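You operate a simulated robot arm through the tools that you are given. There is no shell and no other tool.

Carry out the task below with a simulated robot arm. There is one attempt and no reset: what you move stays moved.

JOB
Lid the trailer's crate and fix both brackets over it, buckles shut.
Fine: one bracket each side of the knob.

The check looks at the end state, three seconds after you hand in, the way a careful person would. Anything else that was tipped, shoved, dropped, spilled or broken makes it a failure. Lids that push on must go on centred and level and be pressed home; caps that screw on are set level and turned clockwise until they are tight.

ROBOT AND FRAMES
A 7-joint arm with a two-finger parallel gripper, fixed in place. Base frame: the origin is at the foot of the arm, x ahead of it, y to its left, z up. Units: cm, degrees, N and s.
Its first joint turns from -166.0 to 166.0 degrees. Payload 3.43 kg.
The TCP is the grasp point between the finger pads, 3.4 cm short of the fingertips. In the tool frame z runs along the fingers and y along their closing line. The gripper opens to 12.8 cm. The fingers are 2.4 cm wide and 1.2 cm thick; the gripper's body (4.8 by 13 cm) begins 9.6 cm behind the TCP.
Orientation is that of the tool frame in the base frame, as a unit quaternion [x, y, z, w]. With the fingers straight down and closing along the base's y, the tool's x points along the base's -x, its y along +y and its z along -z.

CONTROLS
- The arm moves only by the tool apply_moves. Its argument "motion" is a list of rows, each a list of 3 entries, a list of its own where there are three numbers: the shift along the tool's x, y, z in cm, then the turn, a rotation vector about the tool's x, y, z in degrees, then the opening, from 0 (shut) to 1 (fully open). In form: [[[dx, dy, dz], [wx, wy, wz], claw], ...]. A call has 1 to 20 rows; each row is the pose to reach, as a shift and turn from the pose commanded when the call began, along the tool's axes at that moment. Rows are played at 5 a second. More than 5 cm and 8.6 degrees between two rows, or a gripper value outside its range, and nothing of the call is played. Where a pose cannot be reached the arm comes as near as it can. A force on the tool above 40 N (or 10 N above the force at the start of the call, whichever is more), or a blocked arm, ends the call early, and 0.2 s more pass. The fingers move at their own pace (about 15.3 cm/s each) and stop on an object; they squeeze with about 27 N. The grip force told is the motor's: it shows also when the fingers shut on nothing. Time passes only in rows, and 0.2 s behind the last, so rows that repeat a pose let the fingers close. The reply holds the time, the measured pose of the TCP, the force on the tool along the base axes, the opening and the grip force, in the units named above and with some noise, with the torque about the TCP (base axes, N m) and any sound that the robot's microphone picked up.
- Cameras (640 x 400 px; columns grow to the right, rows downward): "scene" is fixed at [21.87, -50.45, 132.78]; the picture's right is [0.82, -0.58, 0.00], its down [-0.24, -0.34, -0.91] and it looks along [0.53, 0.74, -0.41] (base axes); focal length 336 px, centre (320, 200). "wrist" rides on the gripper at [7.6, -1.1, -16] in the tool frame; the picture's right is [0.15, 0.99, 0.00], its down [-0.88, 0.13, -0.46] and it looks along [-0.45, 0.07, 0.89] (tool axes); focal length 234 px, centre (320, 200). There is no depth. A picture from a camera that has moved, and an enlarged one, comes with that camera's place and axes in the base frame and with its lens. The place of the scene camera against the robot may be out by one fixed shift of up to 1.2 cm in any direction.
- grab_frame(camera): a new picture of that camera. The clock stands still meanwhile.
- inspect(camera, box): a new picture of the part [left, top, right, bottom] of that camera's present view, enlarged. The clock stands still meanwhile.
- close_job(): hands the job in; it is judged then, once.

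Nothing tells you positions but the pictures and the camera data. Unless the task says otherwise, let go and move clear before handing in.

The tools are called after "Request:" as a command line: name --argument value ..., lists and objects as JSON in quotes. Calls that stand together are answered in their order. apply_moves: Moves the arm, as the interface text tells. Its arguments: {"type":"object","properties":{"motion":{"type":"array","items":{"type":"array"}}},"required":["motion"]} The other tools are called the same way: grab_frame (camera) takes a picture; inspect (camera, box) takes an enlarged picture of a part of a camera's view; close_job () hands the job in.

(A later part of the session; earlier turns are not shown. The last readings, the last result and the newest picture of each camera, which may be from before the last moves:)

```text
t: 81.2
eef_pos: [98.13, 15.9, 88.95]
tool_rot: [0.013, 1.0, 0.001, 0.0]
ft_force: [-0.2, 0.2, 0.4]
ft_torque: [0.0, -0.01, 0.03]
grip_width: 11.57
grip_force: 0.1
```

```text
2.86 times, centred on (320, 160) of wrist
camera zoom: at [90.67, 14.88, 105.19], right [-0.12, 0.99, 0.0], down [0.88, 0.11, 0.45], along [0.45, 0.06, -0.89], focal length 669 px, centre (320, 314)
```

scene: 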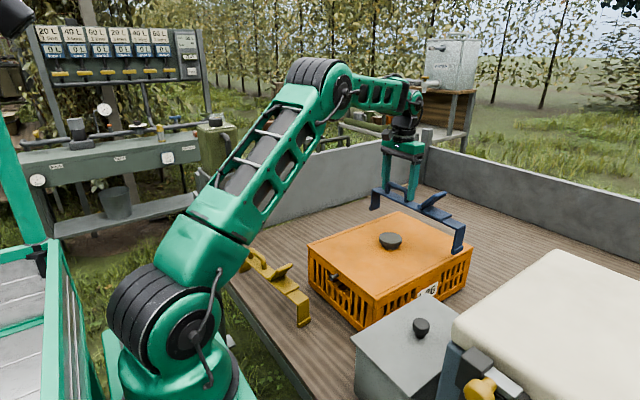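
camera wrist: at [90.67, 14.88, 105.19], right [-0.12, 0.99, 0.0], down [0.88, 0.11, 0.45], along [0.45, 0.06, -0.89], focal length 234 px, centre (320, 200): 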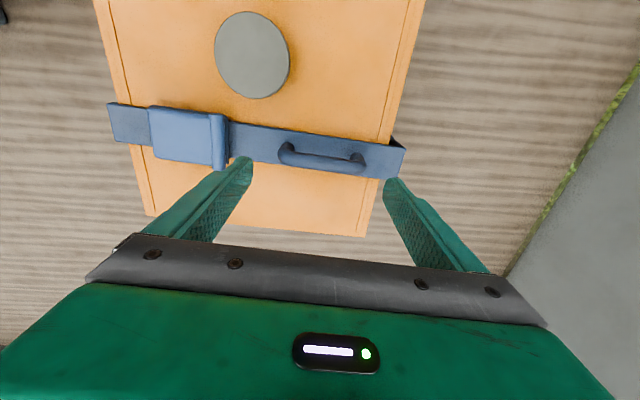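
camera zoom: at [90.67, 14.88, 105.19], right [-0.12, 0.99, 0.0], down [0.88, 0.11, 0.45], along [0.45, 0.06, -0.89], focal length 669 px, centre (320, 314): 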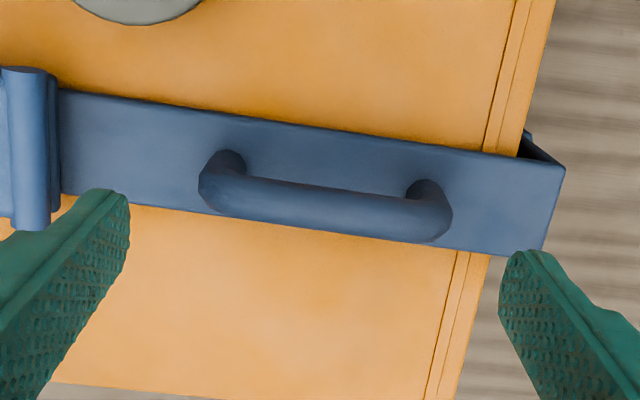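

The handle centre is at about (98.0, 16.05). Descending to grip it.

Request:
apply_moves --motion '[[[0.1, 0.1, 2], [0, 0, 0], 0.9], [[0.1, 0.1, 4], [0, 0, 0], 0.9], [[0.1, 0.1, 5.3], [0, 0, 0], 0.9], [[0.1, 0.1, 6], [0, 0, 0], 0.9], [[0.1, 0.1, 6], [0, 0, 0], 0.9], [[0.1, 0.1, 6], [0, 0, 0], 0.7], [[0.1, 0.1, 6], [0, 0, 0], 0.5], [[0.1, 0.1, 6], [0, 0, 0], 0.2], [[0.1, 0.1, 6], [0, 0, 0], 0], [[0.1, 0.1, 6], [0, 0, 0], 0], [[0.1, 0.1, 6], [0, 0, 0], 0]]'

Request:
inspect --camera "wrist" --box '[220, 90, 420, 230]'

Request:
inspect --camera "scene" --box '[370, 170, 490, 270]'

```text
t: 83.7
eef_pos: [97.96, 15.98, 83.29]
tool_rot: [0.014, 1.0, 0.001, -0.001]
ft_force: [0.7, 0.6, -0.3]
ft_torque: [-0.12, -0.03, 0.04]
grip_width: 9.43
grip_force: 27.4
```

```text
2.86 times, centred on (320, 160) of wrist
camera zoom: at [90.48, 14.98, 99.32], right [-0.12, 0.99, 0.0], down [0.88, 0.11, 0.45], along [0.45, 0.06, -0.89], focal length 669 px, centre (320, 314)
```

zoom: 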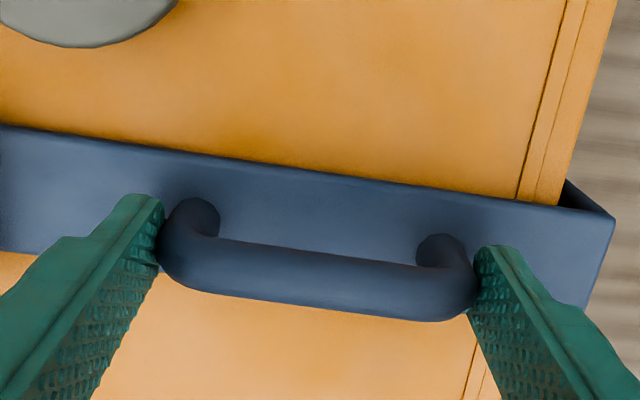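

```text
4.00 times, centred on (430, 220) of scene
camera zoom: at [21.87, -50.45, 132.78], right [0.82, -0.58, 0.0], down [-0.24, -0.34, -0.91], along [0.53, 0.74, -0.41], focal length 1346 px, centre (-120, 120)
```

zoom: 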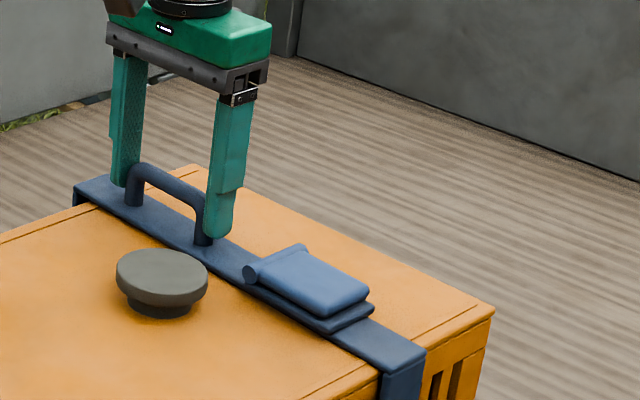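

Gripped. I'll lift slightly, rotate +1.5°, shift −0.45 cm in y, and set it back down.

Request:
apply_moves --motion '[[[0, 0, -0.2], [0, 0, 0], 0], [[0, 0, -0.4], [0, 0, 0], 0], [[0, -0.15, -0.5], [0, 0, -0.5], 0], [[0, -0.3, -0.5], [0, 0, -1], 0], [[0, -0.45, -0.5], [0, 0, -1.5], 0], [[0, -0.45, -0.5], [0, 0, -1.5], 0]]'

Request:
inspect --camera "wrist" --box '[320, 90, 440, 200]'

Request:
grab_frame --camera "wrist"

Request:
inspect --camera "scene" --box '[370, 190, 490, 290]'

```text
t: 85.0
eef_pos: [97.89, 15.47, 83.76]
tool_rot: [0.0, 1.0, 0.001, -0.001]
ft_force: [-0.6, -0.1, -2.3]
ft_torque: [0.15, 0.01, -0.01]
grip_width: 9.43
grip_force: 27.1
```

```text
3.64 times, centred on (380, 145) of wrist
camera zoom: at [90.47, 14.24, 99.85], right [-0.15, 0.99, 0.0], down [0.88, 0.13, 0.45], along [0.45, 0.07, -0.89], focal length 852 px, centre (102, 400)
```

zoom: 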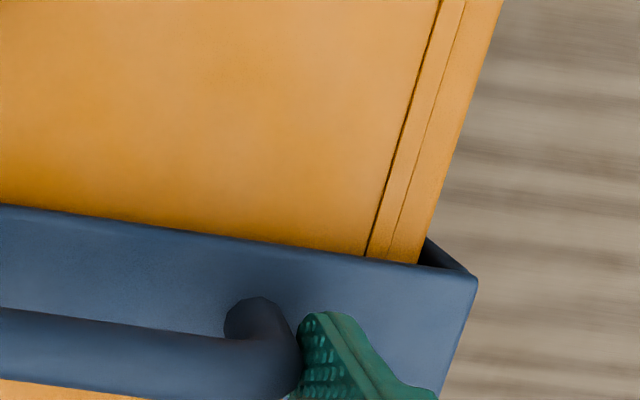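

```text
taken
camera wrist: at [90.47, 14.24, 99.85], right [-0.15, 0.99, 0.0], down [0.88, 0.13, 0.45], along [0.45, 0.07, -0.89], focal length 234 px, centre (320, 200)
```

wrist: 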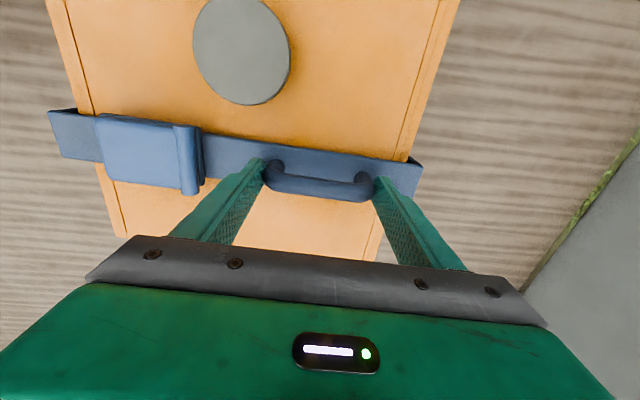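

```text
4.00 times, centred on (430, 240) of scene
camera zoom: at [21.87, -50.45, 132.78], right [0.82, -0.58, 0.0], down [-0.24, -0.34, -0.91], along [0.53, 0.74, -0.41], focal length 1346 px, centre (-120, 40)
```

zoom: 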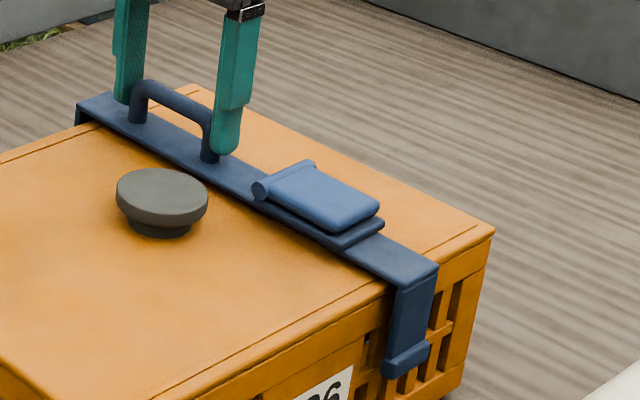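

Straight and centred now. Setting it down and releasing.

Request:
apply_moves --motion '[[[0, 0, 0.3], [0, 0, 0], 0], [[0, 0, 0.5], [0, 0, 0], 0], [[0, 0, 0.6], [0, 0, 0], 0], [[0, 0, 0.6], [0, 0, 0], 0.3], [[0, 0, 0.5], [0, 0, 0], 0.9], [[0, 0, 0.5], [0, 0, 0], 0.9], [[0, 0, 0.5], [0, 0, 0], 0.9], [[0, 0, -2], [0, 0, 0], 0.9], [[0, 0, -5], [0, 0, 0], 0.9], [[0, 0, -8.5], [0, 0, 0], 0.9], [[0, 0, -8.5], [0, 0, 0], 0.9]]'

Request:
grab_frame --camera "wrist"

Request:
inspect --camera "scene" --box '[370, 190, 490, 290]'

```text
t: 87.5
eef_pos: [97.88, 15.7, 92.52]
tool_rot: [0.0, 1.0, 0.002, -0.001]
ft_force: [0.0, 0.2, -0.2]
ft_torque: [0.0, -0.01, 0.02]
grip_width: 11.53
grip_force: 0.1
```

```text
taken
camera wrist: at [90.38, 14.42, 108.6], right [-0.15, 0.99, 0.0], down [0.88, 0.13, 0.45], along [0.45, 0.07, -0.89], focal length 234 px, centre (320, 200)
```

wrist: 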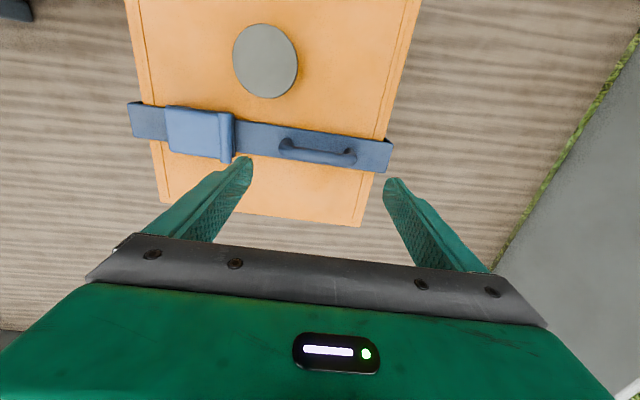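

```text
4.00 times, centred on (430, 240) of scene
camera zoom: at [21.87, -50.45, 132.78], right [0.82, -0.58, 0.0], down [-0.24, -0.34, -0.91], along [0.53, 0.74, -0.41], focal length 1346 px, centre (-120, 40)
```

zoom: 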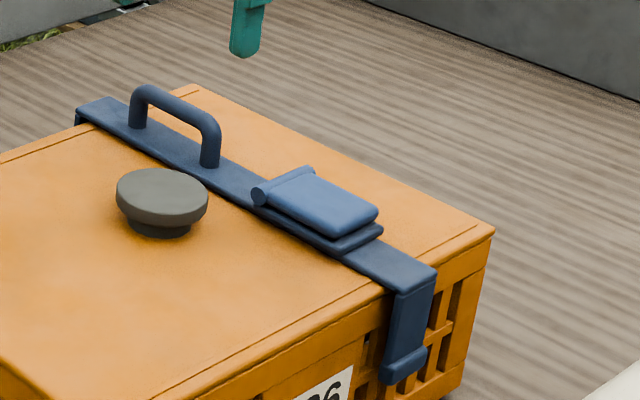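

Blue is done: square, centred, buckle shut. Now I'll go to the yellow bracket's handle, matching its yaw of about +5.9°.

Request:
apply_moves --motion '[[[3.8, 1.6, 0], [0, 0, -0.5], 0.9], [[7.6, 3.2, 0], [0, 0, -1], 0.9], [[11.4, 4.8, 0], [0, 0, -1.5], 0.9], [[15.2, 6.4, 0], [0, 0, -2], 0.9], [[19, 8, 0], [0, 0, -2.5], 0.9], [[22.8, 9.6, 0], [0, 0, -3.1], 0.9], [[26.6, 11.2, 0], [0, 0, -3.7], 0.9], [[30.4, 12.8, 0], [0, 0, -4.3], 0.9], [[34.2, 14.4, 0], [0, 0, -4.9], 0.9], [[38, 16, 1], [0, 0, -5.5], 0.9], [[40.6, 17.7, 2.5], [0, 0, -5.87], 0.9], [[40.6, 17.7, 2.5], [0, 0, -5.87], 0.9], [[40.6, 17.7, 2.5], [0, 0, -5.87], 0.9]]'

Request:
grab_frame --camera "wrist"

Request:
inspect --camera "wrist" --box '[100, 60, 460, 260]'

```text
t: 90.2
eef_pos: [57.19, 33.07, 89.74]
tool_rot: [-0.051, 0.999, 0.001, -0.001]
ft_force: [-0.3, -0.1, 0.6]
ft_torque: [0.0, 0.0, -0.01]
grip_width: 11.53
grip_force: 0.1
```

```text
taken
camera wrist: at [49.9, 31.2, 105.91], right [-0.25, 0.97, 0.0], down [0.86, 0.22, 0.45], along [0.44, 0.11, -0.89], focal length 234 px, centre (320, 200)
```

wrist: 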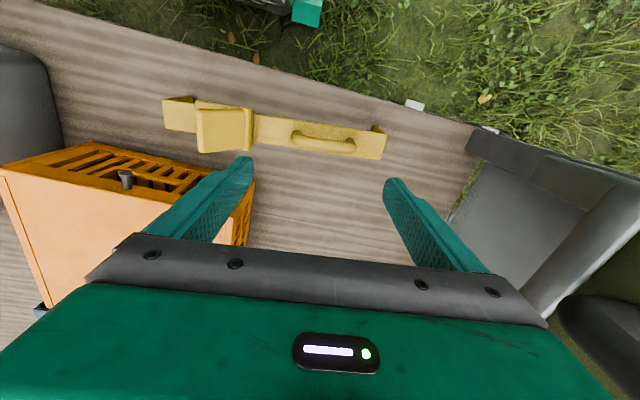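

```text
1.78 times, centred on (280, 160) of wrist
camera zoom: at [49.9, 31.2, 105.91], right [-0.25, 0.97, 0.0], down [0.86, 0.22, 0.45], along [0.44, 0.11, -0.89], focal length 416 px, centre (391, 271)
```

zoom: 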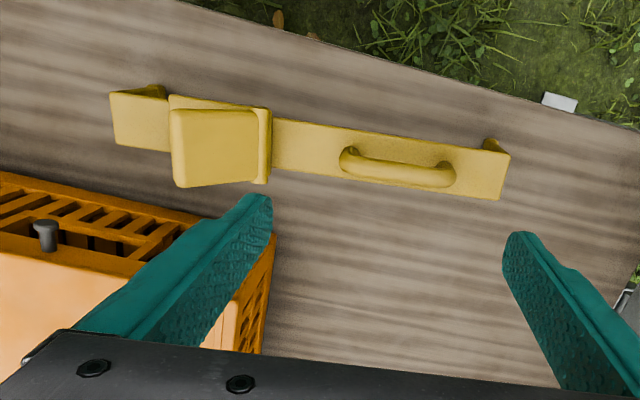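

The yaw matches. The handle centre is near (57.2, 33.7). Descending partway.

Request:
apply_moves --motion '[[[0, 0.6, 3], [0, 0, 0], 0.9], [[0, 0.6, 6], [0, 0, 0], 0.9], [[0, 0.6, 9], [0, 0, 0], 0.9], [[0, 0.6, 11], [0, 0, 0], 0.9], [[0, 0.6, 11], [0, 0, 0], 0.9], [[0, 0.6, 11], [0, 0, 0], 0.9]]'

Request:
inspect --camera "wrist" --box '[220, 100, 420, 240]'

Request:
inspect --camera "scene" --box '[220, 200, 340, 320]'

```text
t: 91.7
eef_pos: [57.14, 33.77, 78.8]
tool_rot: [-0.051, 0.999, 0.001, -0.001]
ft_force: [0.1, 0.4, 0.0]
ft_torque: [0.0, 0.03, 0.0]
grip_width: 11.49
grip_force: 0.1
```

```text
2.86 times, centred on (320, 170) of wrist
camera zoom: at [49.89, 31.78, 94.86], right [-0.25, 0.97, 0.0], down [0.86, 0.22, 0.45], along [0.44, 0.11, -0.89], focal length 669 px, centre (320, 286)
```

zoom: 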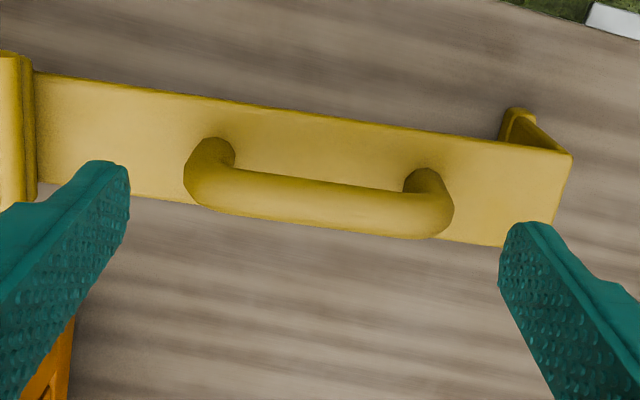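

```text
3.33 times, centred on (280, 260) of scene
camera zoom: at [21.87, -50.45, 132.78], right [0.82, -0.58, 0.0], down [-0.24, -0.34, -0.91], along [0.53, 0.74, -0.41], focal length 1122 px, centre (453, 0)
```

zoom: 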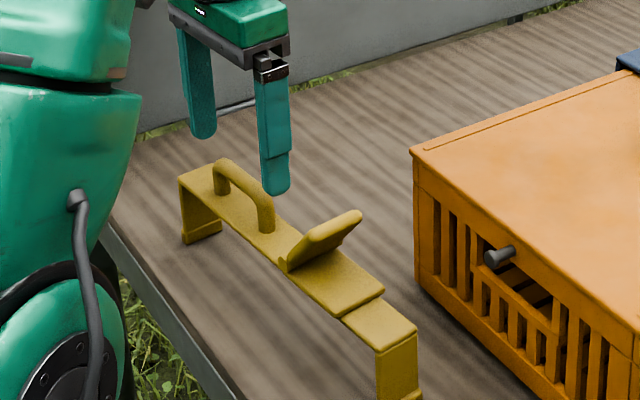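

Well aligned. Descending and closing on the yellow handle.

Request:
apply_moves --motion '[[[0, -0.05, 1.5], [0, 0, 0], 0.9], [[0, -0.05, 3], [0, 0, 0], 0.9], [[0, -0.05, 4.1], [0, 0, 0], 0.9], [[0, -0.05, 4.7], [0, 0, 0], 0.9], [[0, -0.05, 4.7], [0, 0, 0], 0.9], [[0, -0.05, 4.7], [0, 0, 0], 0.7], [[0, -0.05, 4.7], [0, 0, 0], 0.5], [[0, -0.05, 4.7], [0, 0, 0], 0.2], [[0, -0.05, 4.7], [0, 0, 0], 0], [[0, -0.05, 4.7], [0, 0, 0], 0], [[0, -0.05, 4.7], [0, 0, 0], 0]]'

Request:
inspect --camera "wrist" --box '[220, 100, 420, 240]'

Request:
inspect --camera "scene" --box '[220, 200, 340, 320]'

```text
t: 94.0
eef_pos: [57.35, 33.85, 74.09]
tool_rot: [-0.052, 0.999, 0.001, -0.001]
ft_force: [0.2, 0.0, -0.5]
ft_torque: [-0.22, -0.02, -0.05]
grip_width: 9.45
grip_force: 26.9
```

```text
2.86 times, centred on (320, 170) of wrist
camera zoom: at [49.94, 31.88, 90.19], right [-0.25, 0.97, 0.0], down [0.86, 0.22, 0.45], along [0.44, 0.11, -0.89], focal length 669 px, centre (320, 286)
```

zoom: 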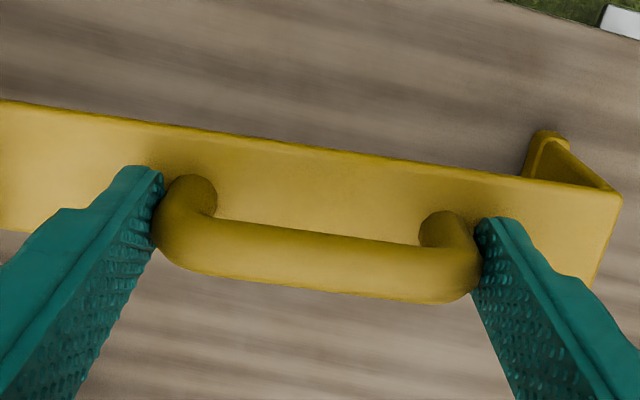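

```text
3.33 times, centred on (280, 260) of scene
camera zoom: at [21.87, -50.45, 132.78], right [0.82, -0.58, 0.0], down [-0.24, -0.34, -0.91], along [0.53, 0.74, -0.41], focal length 1122 px, centre (453, 0)
```

zoom: 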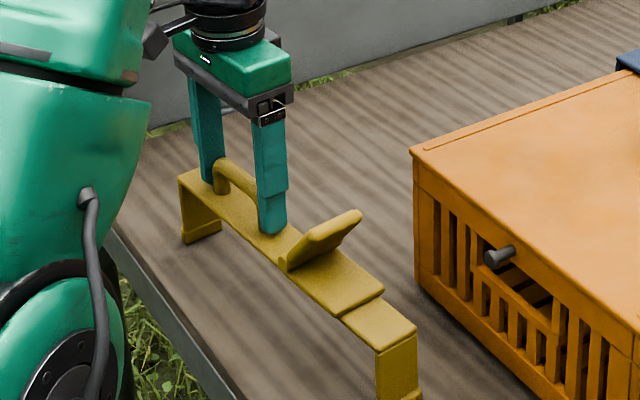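

Gripped at 9.45 cm. Lifting gently, then squaring the yaw on the way up.

Request:
apply_moves --motion '[[[0, 0, -0.1], [0, 0, 0], 0], [[0, 0, -0.3], [0, 0, 0], 0], [[0, 0, -0.6], [0, 0, 0], 0], [[0, 0, -1], [0, 0, 0], 0], [[0, 0, -1.5], [0, 0, 0], 0], [[0, 0, -2.2], [0, 0, 0], 0], [[0, 0, -3], [0, 0, 0], 0], [[0, 0, -4], [0, 0, 0], 0], [[0, 0, -5], [0, 0, 0], 0], [[0, 0, -6], [0, 0, 0], 0], [[0, 0, -7.2], [0, 0, 0], 0], [[0, 0, -8.4], [0, 0, 0.6], 0], [[0, 0, -9.6], [0, 0, 1.3], 0], [[0, 0, -10.8], [0, 0, 2.1], 0], [[0, 0, -12], [0, 0, 3], 0], [[0, 0, -13.2], [0, 0, 4], 0], [[0, 0, -14.4], [0, 0, 4.9], 0], [[0, 0, -15.6], [0, 0, 5.5], 0], [[0, 0, -16.8], [0, 0, 5.87], 0], [[0, 0, -18], [0, 0, 5.87], 0]]'

Request:
grab_frame --camera "wrist"

Request:
grab_frame --camera "scene"

```text
t: 98.2
eef_pos: [57.08, 33.62, 92.14]
tool_rot: [0.0, 1.0, 0.001, 0.0]
ft_force: [0.0, -0.4, -2.1]
ft_torque: [0.15, 0.02, -0.01]
grip_width: 9.45
grip_force: 26.8
```

```text
taken
camera wrist: at [49.76, 32.53, 108.25], right [-0.15, 0.99, 0.0], down [0.88, 0.13, 0.45], along [0.45, 0.07, -0.89], focal length 234 px, centre (320, 200)
```

wrist: 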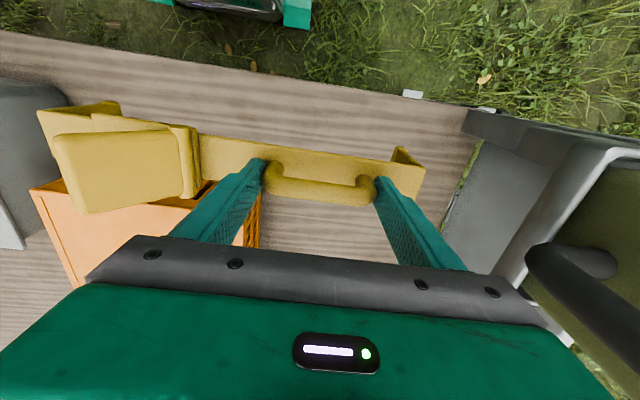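

```text
taken
```

scene: 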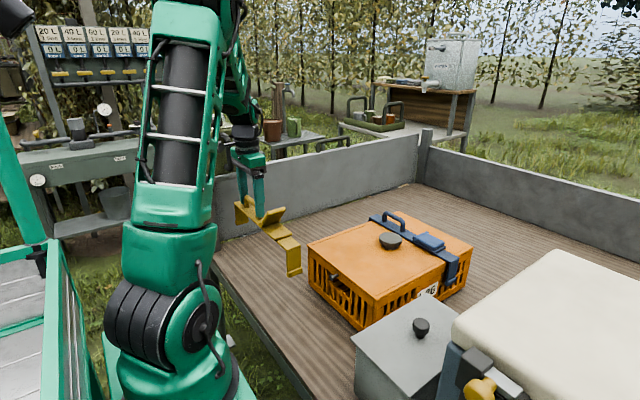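

The yellow bracket hangs level, same pose as blue had. I'll carry it to the near side of the knob: bracket at x≈80.8, TCP y≈15.45.

Request:
apply_moves --motion '[[[-0.4, 0.3, -0.4], [0, 0, 0], 0], [[-1.2, -0.4, -0.8], [0, 0, 0], 0], [[-2.4, -1.4, -0.9], [0, 0, 0], 0], [[-4, -2.7, -0.9], [0, 0, 0], 0], [[-5.8, -4.1, -0.9], [0, 0, 0], 0], [[-7.6, -5.5, -0.9], [0, 0, 0], 0], [[-9.4, -6.9, -0.9], [0, 0, 0], 0], [[-11.2, -8.3, -0.9], [0, 0, 0], 0], [[-13, -9.7, -0.9], [0, 0, 0], 0], [[-14.8, -11.1, -0.9], [0, 0, 0], 0], [[-16.6, -12.5, -0.9], [0, 0, 0], 0], [[-18.4, -13.9, -0.9], [0, 0, 0], 0], [[-20.2, -15.3, -0.9], [0, 0, 0], 0], [[-21.8, -16.6, -0.9], [0, 0, 0], 0], [[-23, -17.5, -0.9], [0, 0, 0], 0], [[-23.8, -18, -0.9], [0, 0, 0], 0], [[-24, -18.2, -0.9], [0, 0, 0], 0], [[-24, -18.2, -0.9], [0, 0, 0], 0]]'

Request:
grab_frame --camera "wrist"

Request:
inspect --camera "wrist" --box '[20, 60, 240, 220]'

Request:
inspect --camera "wrist" --box '[300, 60, 460, 230]'

Request:
inspect --camera "scene" --box '[290, 160, 470, 320]'

```text
t: 102.0
eef_pos: [81.14, 15.39, 93.03]
tool_rot: [0.0, 1.0, 0.001, -0.001]
ft_force: [0.6, -0.2, -1.4]
ft_torque: [0.15, -0.04, 0.0]
grip_width: 9.44
grip_force: 26.4
```

```text
taken
camera wrist: at [73.8, 14.21, 109.05], right [-0.15, 0.99, 0.0], down [0.88, 0.13, 0.45], along [0.45, 0.07, -0.89], focal length 234 px, centre (320, 200)
```

wrist: 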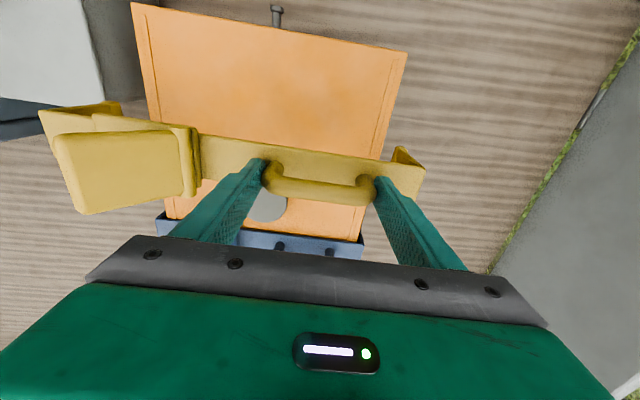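

```text
2.50 times, centred on (130, 140) of wrist
camera zoom: at [73.8, 14.21, 109.05], right [-0.15, 0.99, 0.0], down [0.88, 0.13, 0.45], along [0.45, 0.07, -0.89], focal length 585 px, centre (795, 350)
```

zoom: 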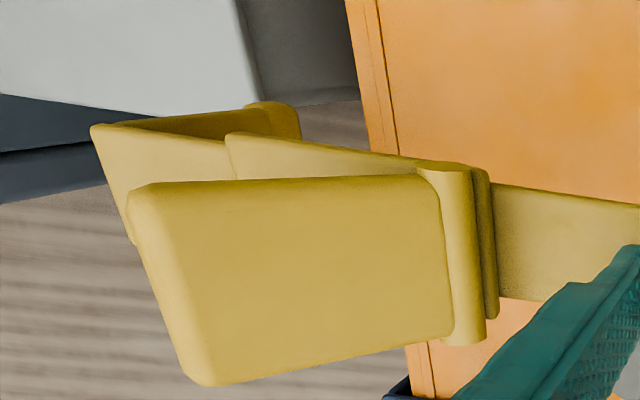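

```text
2.35 times, centred on (380, 145) of wrist
camera zoom: at [73.8, 14.21, 109.05], right [-0.15, 0.99, 0.0], down [0.88, 0.13, 0.45], along [0.45, 0.07, -0.89], focal length 551 px, centre (179, 329)
```

zoom: 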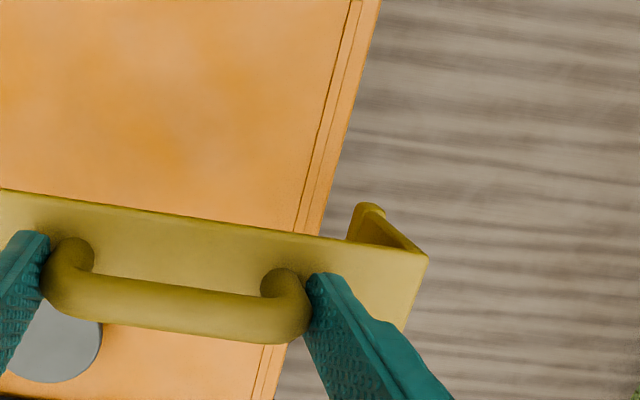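

```text
2.50 times, centred on (380, 240) of scene
camera zoom: at [21.87, -50.45, 132.78], right [0.82, -0.58, 0.0], down [-0.24, -0.34, -0.91], along [0.53, 0.74, -0.41], focal length 841 px, centre (170, 100)
```

zoom: 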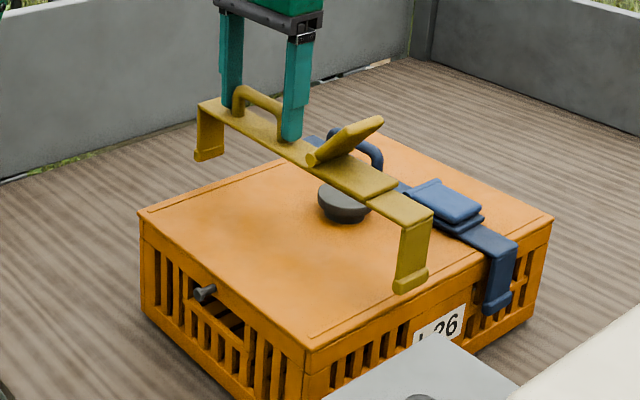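

The bracket's midline is 8.44 against the lid's 8.66, so I'll shift +0.2 cm and lower the legs past the lid edges to just above contact.

Request:
apply_moves --motion '[[[0, 0.1, 0.3], [0, 0, 0], 0], [[0, 0.2, 0.8], [0, 0, 0], 0], [[0, 0.2, 1.4], [0, 0, 0], 0], [[0, 0.2, 2], [0, 0, 0], 0], [[0, 0.2, 2.5], [0, 0, 0], 0], [[0, 0.2, 2.7], [0, 0, 0], 0], [[0, 0.2, 2.7], [0, 0, 0], 0]]'

Request:
inspect --camera "wrist" --box '[320, 90, 440, 200]'

Request:
inspect --camera "scene" --box '[330, 190, 450, 310]'

```text
t: 103.7
eef_pos: [81.31, 15.7, 90.34]
tool_rot: [0.0, 1.0, 0.001, -0.001]
ft_force: [0.0, -0.9, -1.9]
ft_torque: [0.16, 0.0, -0.02]
grip_width: 9.42
grip_force: 26.9
```

```text
3.64 times, centred on (380, 145) of wrist
camera zoom: at [73.82, 14.39, 106.34], right [-0.15, 0.99, 0.0], down [0.88, 0.13, 0.45], along [0.45, 0.07, -0.89], focal length 852 px, centre (102, 400)
```

zoom: 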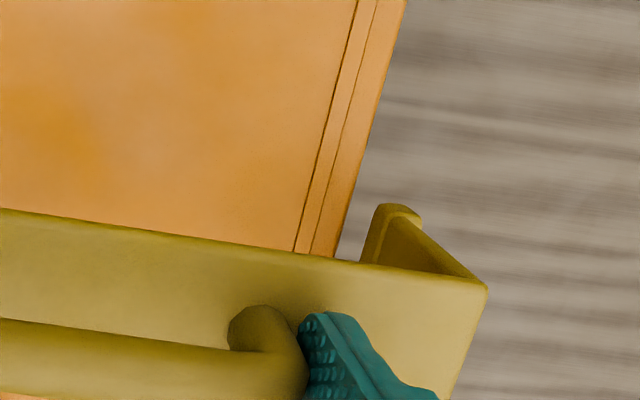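

```text
3.33 times, centred on (390, 250) of scene
camera zoom: at [21.87, -50.45, 132.78], right [0.82, -0.58, 0.0], down [-0.24, -0.34, -0.91], along [0.53, 0.74, -0.41], focal length 1122 px, centre (87, 33)
```

zoom: 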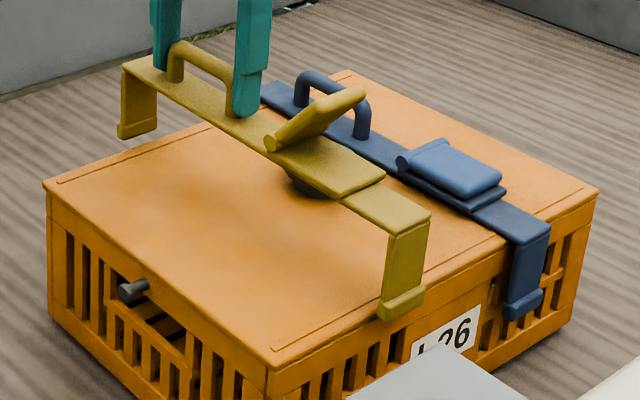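

Gaps look balanced at about 0.7–0.9 cm each side. Lowering further.

Request:
apply_moves --motion '[[[0, -0.05, 0.4], [0, 0, 0], 0], [[0, -0.05, 0.9], [0, 0, 0], 0], [[0, -0.05, 1.5], [0, 0, 0], 0], [[0, -0.05, 2.1], [0, 0, 0], 0], [[0, -0.05, 2.7], [0, 0, 0], 0], [[0, -0.05, 3.3], [0, 0, 0], 0], [[0, -0.05, 3.9], [0, 0, 0], 0], [[0, -0.05, 4.5], [0, 0, 0], 0], [[0, -0.05, 5.1], [0, 0, 0], 0], [[0, -0.05, 5.7], [0, 0, 0], 0], [[0, -0.05, 6.2], [0, 0, 0], 0], [[0, -0.05, 6.6], [0, 0, 0], 0], [[0, -0.05, 6.8], [0, 0, 0], 0], [[0, -0.05, 6.8], [0, 0, 0], 0]]'

Request:
inspect --camera "scene" --box '[330, 190, 450, 310]'

```text
t: 106.7
eef_pos: [81.1, 15.76, 83.43]
tool_rot: [0.0, 1.0, 0.0, -0.001]
ft_force: [-0.8, -0.4, -1.8]
ft_torque: [0.15, -0.03, -0.01]
grip_width: 9.46
grip_force: 26.8
```

```text
3.33 times, centred on (390, 250) of scene
camera zoom: at [21.87, -50.45, 132.78], right [0.82, -0.58, 0.0], down [-0.24, -0.34, -0.91], along [0.53, 0.74, -0.41], focal length 1122 px, centre (87, 33)
```

zoom: 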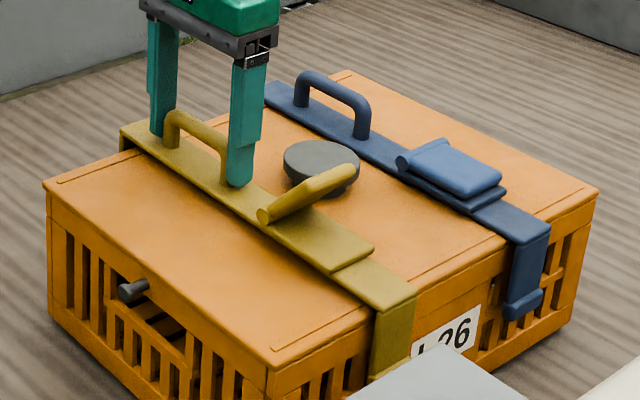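

Legs cleared the lid edges. Lowering the last bit to contact.

Request:
apply_moves --motion '[[[0, 0, 0.2], [0, 0, 0], 0], [[0, 0, 0.4], [0, 0, 0], 0], [[0, 0, 0.6], [0, 0, 0], 0], [[0, 0, 0.75], [0, 0, 0], 0], [[0, 0, 0.8], [0, 0, 0], 0], [[0, 0, 0.8], [0, 0, 0], 0]]'

Request:
inspect --camera "scene" --box '[330, 190, 450, 310]'

```text
t: 108.0
eef_pos: [81.26, 15.65, 82.67]
tool_rot: [0.0, 1.0, 0.0, 0.0]
ft_force: [1.7, 0.7, 9.3]
ft_torque: [-0.74, 0.0, 0.04]
grip_width: 9.44
grip_force: 26.8
```

```text
3.33 times, centred on (390, 250) of scene
camera zoom: at [21.87, -50.45, 132.78], right [0.82, -0.58, 0.0], down [-0.24, -0.34, -0.91], along [0.53, 0.74, -0.41], focal length 1122 px, centre (87, 33)
```

zoom: 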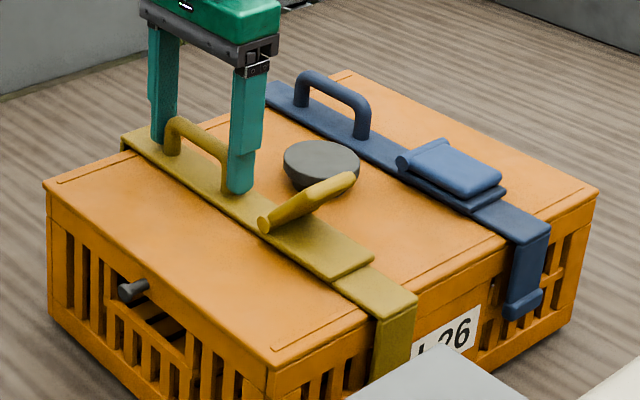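

Contact made; the strip rests on the lid. Releasing and rising.

Request:
apply_moves --motion '[[[0, 0, -0.15], [0, 0, 0], 0.3], [[0, 0, -0.15], [0, 0, 0], 0.9], [[0, 0, -0.15], [0, 0, 0], 0.9], [[0, 0, -0.15], [0, 0, 0], 0.9], [[0, 0, -2], [0, 0, 0], 0.9], [[0, 0, -5], [0, 0, 0], 0.9], [[0, 0, -8], [0, 0, 0], 0.9], [[0, 0, -11], [0, 0, 0], 0.9], [[0, 0, -11], [0, 0, 0], 0.9]]'

Request:
grab_frame --camera "wrist"

Request:
inspect --camera "wrist" --box '[120, 70, 280, 180]'

Request:
inspect --camera "wrist" --box '[250, 90, 410, 200]'

Request:
inspect --camera "scene" --box '[330, 190, 450, 310]'

```text
t: 110.0
eef_pos: [81.27, 15.59, 93.89]
tool_rot: [0.0, 1.0, 0.001, -0.001]
ft_force: [0.4, -0.3, 0.9]
ft_torque: [-0.04, 0.02, -0.04]
grip_width: 11.52
grip_force: 0.1
```

```text
taken
camera wrist: at [73.73, 14.32, 109.94], right [-0.15, 0.99, 0.0], down [0.88, 0.13, 0.45], along [0.45, 0.07, -0.89], focal length 234 px, centre (320, 200)
```

wrist: 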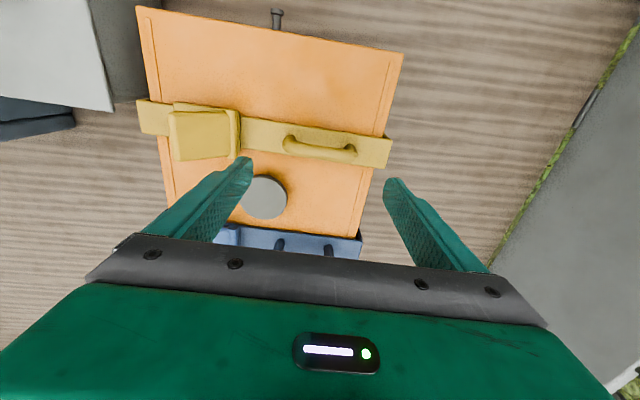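

```text
3.64 times, centred on (200, 125) of wrist
camera zoom: at [73.73, 14.32, 109.94], right [-0.15, 0.99, 0.0], down [0.88, 0.13, 0.45], along [0.45, 0.07, -0.89], focal length 852 px, centre (756, 473)
```

zoom: 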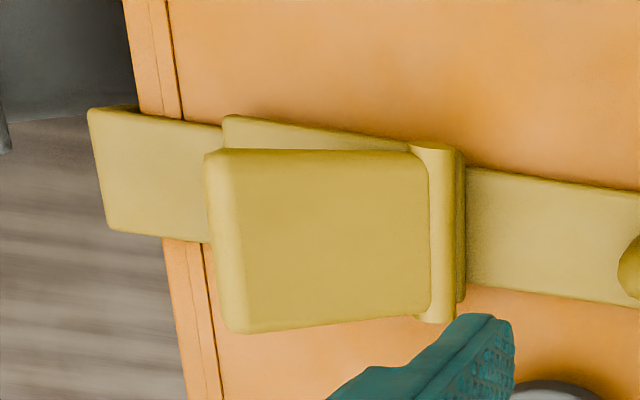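

```text
3.64 times, centred on (330, 145) of wrist
camera zoom: at [73.73, 14.32, 109.94], right [-0.15, 0.99, 0.0], down [0.88, 0.13, 0.45], along [0.45, 0.07, -0.89], focal length 852 px, centre (284, 400)
```

zoom: 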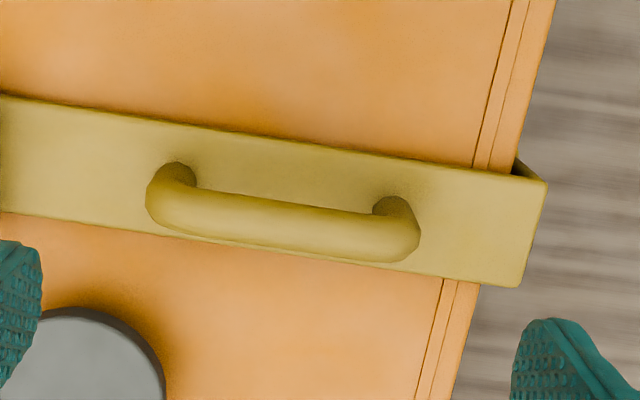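

```text
3.33 times, centred on (390, 250) of scene
camera zoom: at [21.87, -50.45, 132.78], right [0.82, -0.58, 0.0], down [-0.24, -0.34, -0.91], along [0.53, 0.74, -0.41], focal length 1122 px, centre (87, 33)
```

zoom: 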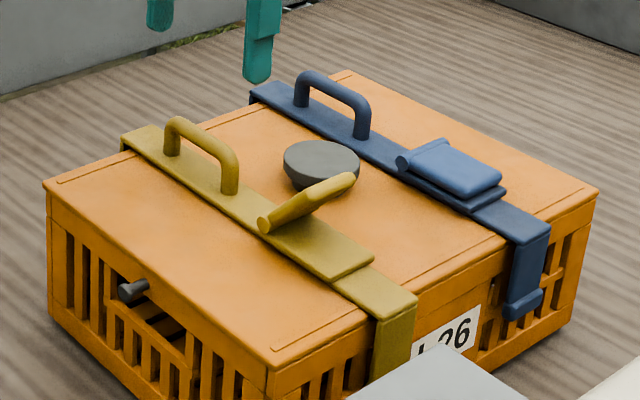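

Yellow is centred (y −7.65 to 24.8, x≈81.3). To avoid dragging it while closing, I'll follow the lever tip's arc, and stop at a low force. First, moving above the lever tip.

Request:
apply_moves --motion '[[[0, -3.5, 0], [0, 0, 0], 0.5], [[0, -7, 0], [0, 0, 0], 0], [[0, -10.5, 0], [0, 0, 0], 0], [[0, -13.5, 0.5], [0, 0, 0], 0], [[0, -15.1, 1.5], [0, 0, 0], 0], [[0, -15.15, 3], [0, 0, 0], 0], [[0, -15.15, 4], [0, 0, 0], 0], [[0, -15.15, 4], [0, 0, 0], 0]]'

Request:
inspect --camera "wrist" --box '[220, 90, 420, 250]'

Request:
inspect --camera "scene" --box '[350, 190, 450, 290]'

```text
t: 111.8
eef_pos: [81.22, 0.61, 89.54]
tool_rot: [0.0, 1.0, 0.0, 0.0]
ft_force: [0.2, -0.8, 0.2]
ft_torque: [0.02, 0.01, -0.02]
grip_width: 0.0
grip_force: 26.7
```

```text
2.50 times, centred on (320, 170) of wrist
camera zoom: at [73.73, -0.66, 105.64], right [-0.15, 0.99, 0.0], down [0.88, 0.13, 0.45], along [0.45, 0.07, -0.89], focal length 585 px, centre (320, 275)
```

zoom: 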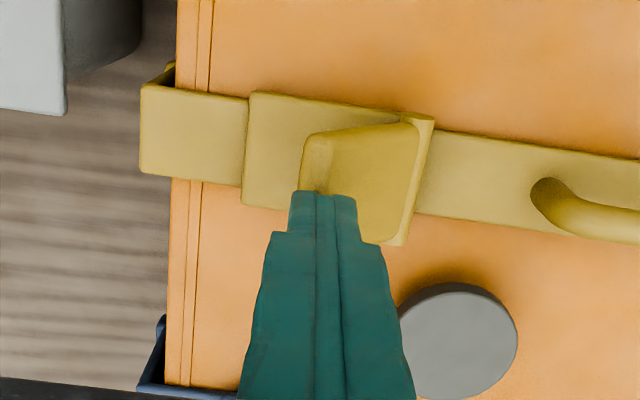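

```text
4.00 times, centred on (400, 240) of scene
camera zoom: at [21.87, -50.45, 132.78], right [0.82, -0.58, 0.0], down [-0.24, -0.34, -0.91], along [0.53, 0.74, -0.41], focal length 1346 px, centre (0, 40)
```

zoom: 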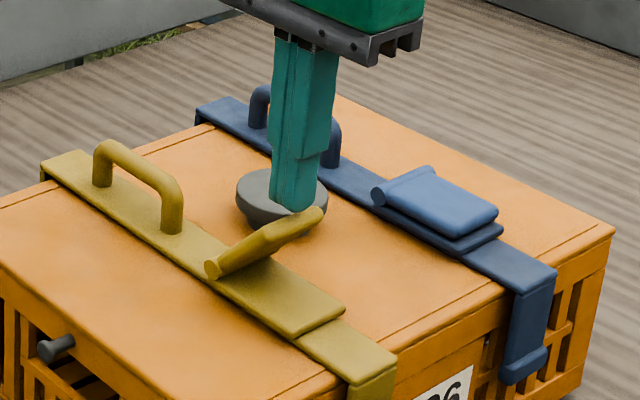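

Positioned over the tip. Pressing along its arc, down and toward −y, stopping just short of fully flat.

Request:
apply_moves --motion '[[[0, 0, 0.7], [0, 0, 0], 0], [[0, 0, 1.0], [0, 0, 0], 0], [[0, -0.35, 1.35], [0, 0, 0], 0], [[0, -0.67, 1.7], [0, 0, 0], 0], [[0, -0.96, 2.1], [0, 0, 0], 0], [[0, -1.23, 2.5], [0, 0, 0], 0], [[0, -1.47, 2.9], [0, 0, 0], 0], [[0, -1.68, 3.3], [0, 0, 0], 0], [[0, -1.86, 3.75], [0, 0, 0], 0], [[0, -2.0, 4.2], [0, 0, 0], 0], [[0, -2.1, 4.65], [0, 0, 0], 0], [[0, -2.15, 5.0], [0, 0, 0], 0], [[0, -2.15, 5.1], [0, 0, 0], 0], [[0, -2.15, 5.1], [0, 0, 0], 0]]'

Request:
inspect --camera "scene" --box '[350, 190, 450, 290]'

Request:
inspect --camera "wrist" --box '[220, 90, 420, 250]'

```text
t: 114.8
eef_pos: [81.17, -1.52, 84.48]
tool_rot: [-0.001, 1.0, 0.001, -0.001]
ft_force: [0.2, 0.2, 0.4]
ft_torque: [0.02, 0.0, 0.02]
grip_width: 0.0
grip_force: 26.8
```

```text
4.00 times, centred on (400, 240) of scene
camera zoom: at [21.87, -50.45, 132.78], right [0.82, -0.58, 0.0], down [-0.24, -0.34, -0.91], along [0.53, 0.74, -0.41], focal length 1346 px, centre (0, 40)
```

zoom: 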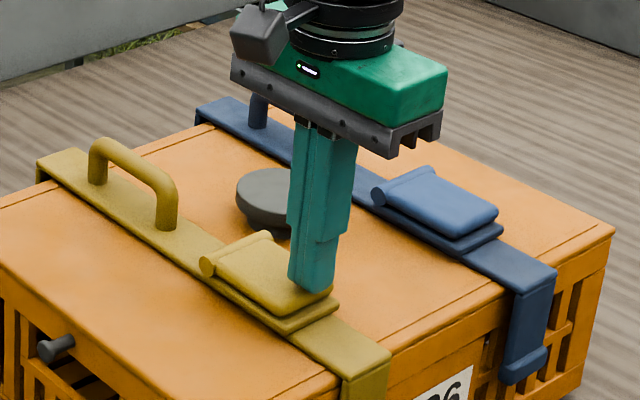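

```text
2.50 times, centred on (320, 170) of wrist
camera zoom: at [73.84, -2.82, 100.58], right [-0.15, 0.99, 0.0], down [0.88, 0.13, 0.45], along [0.45, 0.07, -0.89], focal length 585 px, centre (320, 275)
```

zoom: 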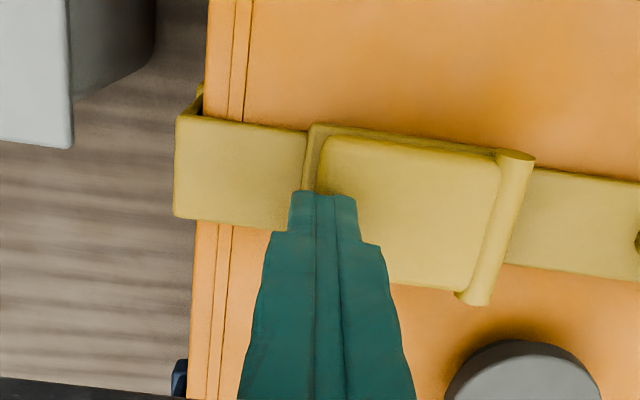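

The lever is nearly flat with almost no force. Pressing the final few millimetres gently.

Request:
apply_moves --motion '[[[0, -0.03, 0.15], [0, 0, 0], 0], [[0, -0.05, 0.3], [0, 0, 0], 0], [[0, -0.05, 0.4], [0, 0, 0], 0], [[0, -0.05, 0.5], [0, 0, 0], 0], [[0, -0.05, 0.55], [0, 0, 0], 0], [[0, -0.05, 0.55], [0, 0, 0], 0]]'

Request:
inspect --camera "scene" --box '[350, 190, 450, 290]'

```text
t: 116.2
eef_pos: [81.37, -1.65, 84.1]
tool_rot: [0.001, 1.0, 0.001, 0.001]
ft_force: [3.9, -0.4, 25.5]
ft_torque: [0.03, -0.13, -0.09]
grip_width: 0.0
grip_force: 27.1
```

```text
4.00 times, centred on (400, 240) of scene
camera zoom: at [21.87, -50.45, 132.78], right [0.82, -0.58, 0.0], down [-0.24, -0.34, -0.91], along [0.53, 0.74, -0.41], focal length 1346 px, centre (0, 40)
```

zoom: 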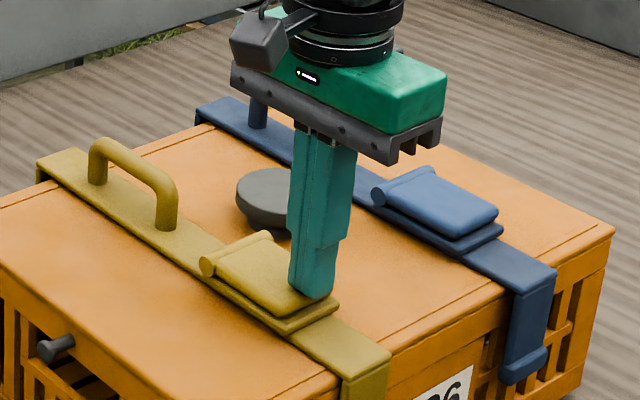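

Pressed flat with 25 N. Backing off straight up and inspecting both buckles.

Request:
apply_moves --motion '[[[0, 0, -0.3], [0, 0, 0], 0], [[0, 0, -0.8], [0, 0, 0], 0], [[0, 0, -2], [0, 0, 0], 0], [[0, 0, -5], [0, 0, 0], 0], [[0, 0, -9], [0, 0, 0], 0], [[0, 0, -9], [0, 0, 0], 0]]'

Request:
inspect --camera "scene" --box '[350, 190, 450, 290]'

Request:
grab_frame --camera "wrist"

Request:
inspect --camera "wrist" --box '[240, 90, 400, 200]'

Request:
inspect --camera "wrist" --box '[380, 90, 540, 200]'

```text
t: 117.7
eef_pos: [81.23, -1.69, 93.09]
tool_rot: [0.0, 1.0, 0.001, -0.001]
ft_force: [0.6, -0.2, 0.1]
ft_torque: [0.0, -0.03, 0.0]
grip_width: 0.03
grip_force: 26.9
```

```text
4.00 times, centred on (400, 240) of scene
camera zoom: at [21.87, -50.45, 132.78], right [0.82, -0.58, 0.0], down [-0.24, -0.34, -0.91], along [0.53, 0.74, -0.41], focal length 1346 px, centre (0, 40)
```

zoom: 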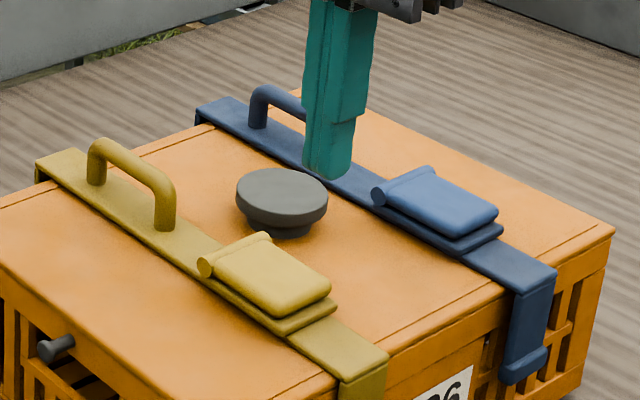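

```text
taken
camera wrist: at [73.9, -2.99, 109.11], right [-0.15, 0.99, 0.0], down [0.88, 0.13, 0.45], along [0.45, 0.07, -0.89], focal length 234 px, centre (320, 200)
```

wrist: 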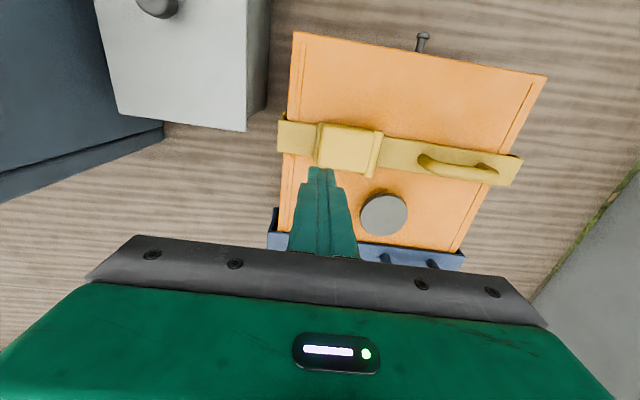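

```text
3.64 times, centred on (320, 145) of wrist
camera zoom: at [73.9, -2.99, 109.11], right [-0.15, 0.99, 0.0], down [0.88, 0.13, 0.45], along [0.45, 0.07, -0.89], focal length 852 px, centre (320, 400)
```

zoom: 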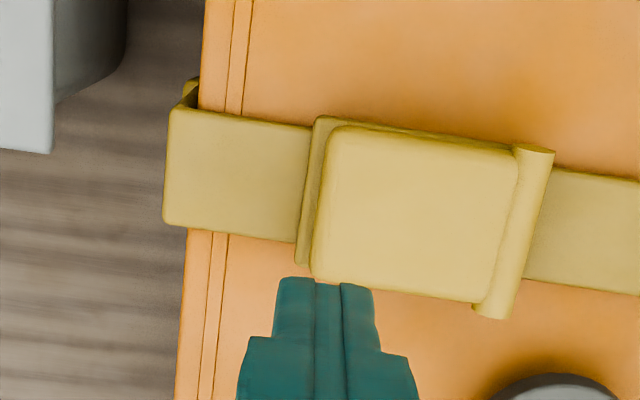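

```text
3.64 times, centred on (460, 145) of wrist
camera zoom: at [73.9, -2.99, 109.11], right [-0.15, 0.99, 0.0], down [0.88, 0.13, 0.45], along [0.45, 0.07, -0.89], focal length 852 px, centre (-189, 400)
```

zoom: 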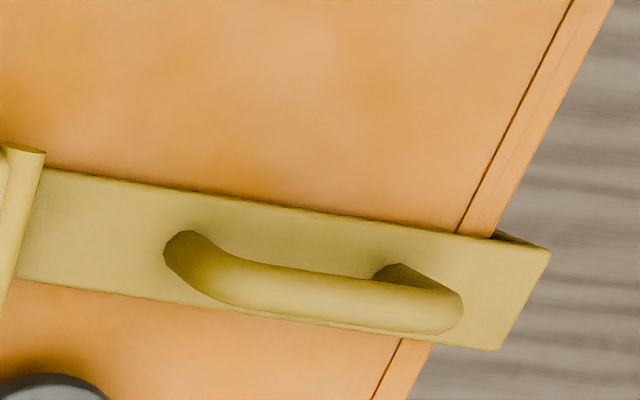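

Both levers are flat and shut. The yellow bracket drifted about +0.4 cm in y, so I'll recentre it as I did blue. First I'll check that the lid itself hasn't shifted.

Request:
inspect --camera "scene" --box '[340, 270, 400, 320]'

Request:
inspect --camera "scene" --box '[300, 225, 360, 275]'

Request:
inspect --camera "scene" --box '[430, 220, 490, 270]'

```text
8.00 times, centred on (370, 295) of scene
camera zoom: at [21.87, -50.45, 132.78], right [0.82, -0.58, 0.0], down [-0.24, -0.34, -0.91], along [0.53, 0.74, -0.41], focal length 2692 px, centre (-80, -560)
```

zoom: 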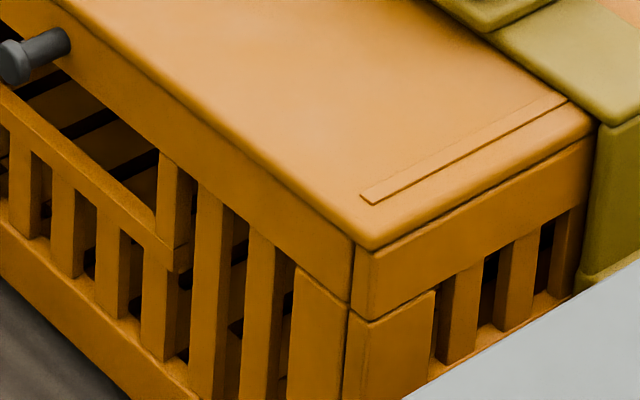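

```text
8.00 times, centred on (330, 250) of scene
camera zoom: at [21.87, -50.45, 132.78], right [0.82, -0.58, 0.0], down [-0.24, -0.34, -0.91], along [0.53, 0.74, -0.41], focal length 2692 px, centre (240, -200)
```

zoom: 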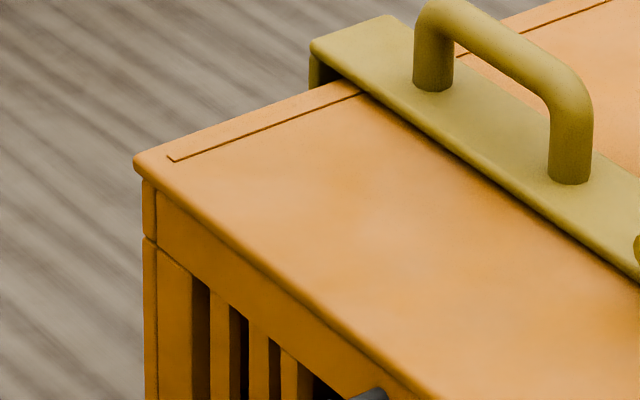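

```text
8.00 times, centred on (460, 245) of scene
camera zoom: at [21.87, -50.45, 132.78], right [0.82, -0.58, 0.0], down [-0.24, -0.34, -0.91], along [0.53, 0.74, -0.41], focal length 2692 px, centre (-800, -160)
```

zoom: 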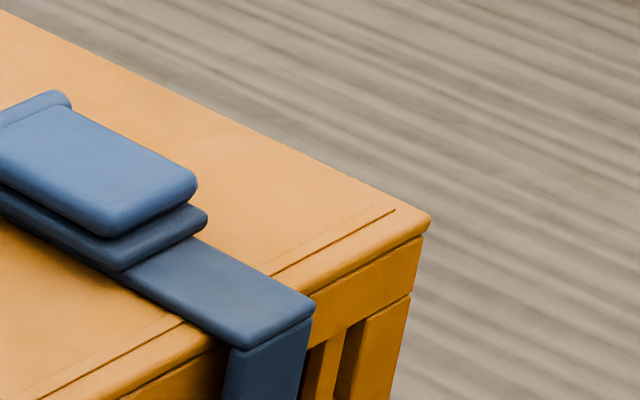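

The lid hasn't moved. Now recentring the yellow bracket by its handle.

Request:
apply_moves --motion '[[[0, 3.5, 0], [0, 0, 0], 0.3], [[0, 7, 0], [0, 0, 0], 0.9], [[0, 10.5, 0], [0, 0, 0], 0.9], [[0, 14, 0], [0, 0, 0], 0.9], [[0, 17.4, 0], [0, 0, 0], 0.9], [[0, 17.4, 2], [0, 0, 0], 0.9], [[0, 17.4, 4], [0, 0, 0], 0.9], [[0, 17.4, 4], [0, 0, 0], 0.9]]'

Request:
inspect --camera "wrist" --box '[220, 90, 420, 230]'

```text
t: 119.5
eef_pos: [81.16, 15.73, 88.9]
tool_rot: [0.0, 1.0, 0.001, 0.0]
ft_force: [0.4, 0.0, -1.2]
ft_torque: [-0.03, 0.02, 0.0]
grip_width: 11.51
grip_force: 0.0
```

```text
2.86 times, centred on (320, 160) of wrist
camera zoom: at [73.62, 14.58, 104.96], right [-0.15, 0.99, 0.0], down [0.88, 0.13, 0.45], along [0.45, 0.07, -0.89], focal length 669 px, centre (320, 314)
```

zoom: 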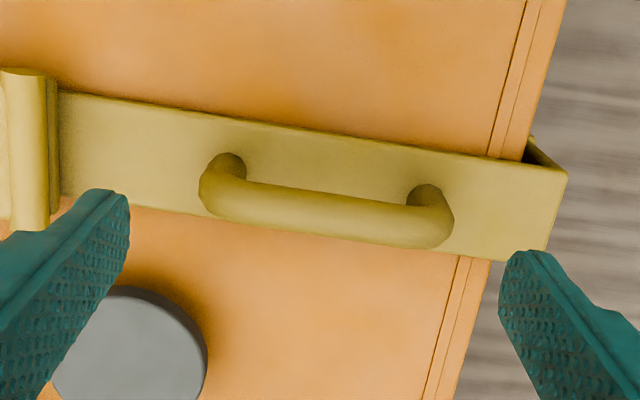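

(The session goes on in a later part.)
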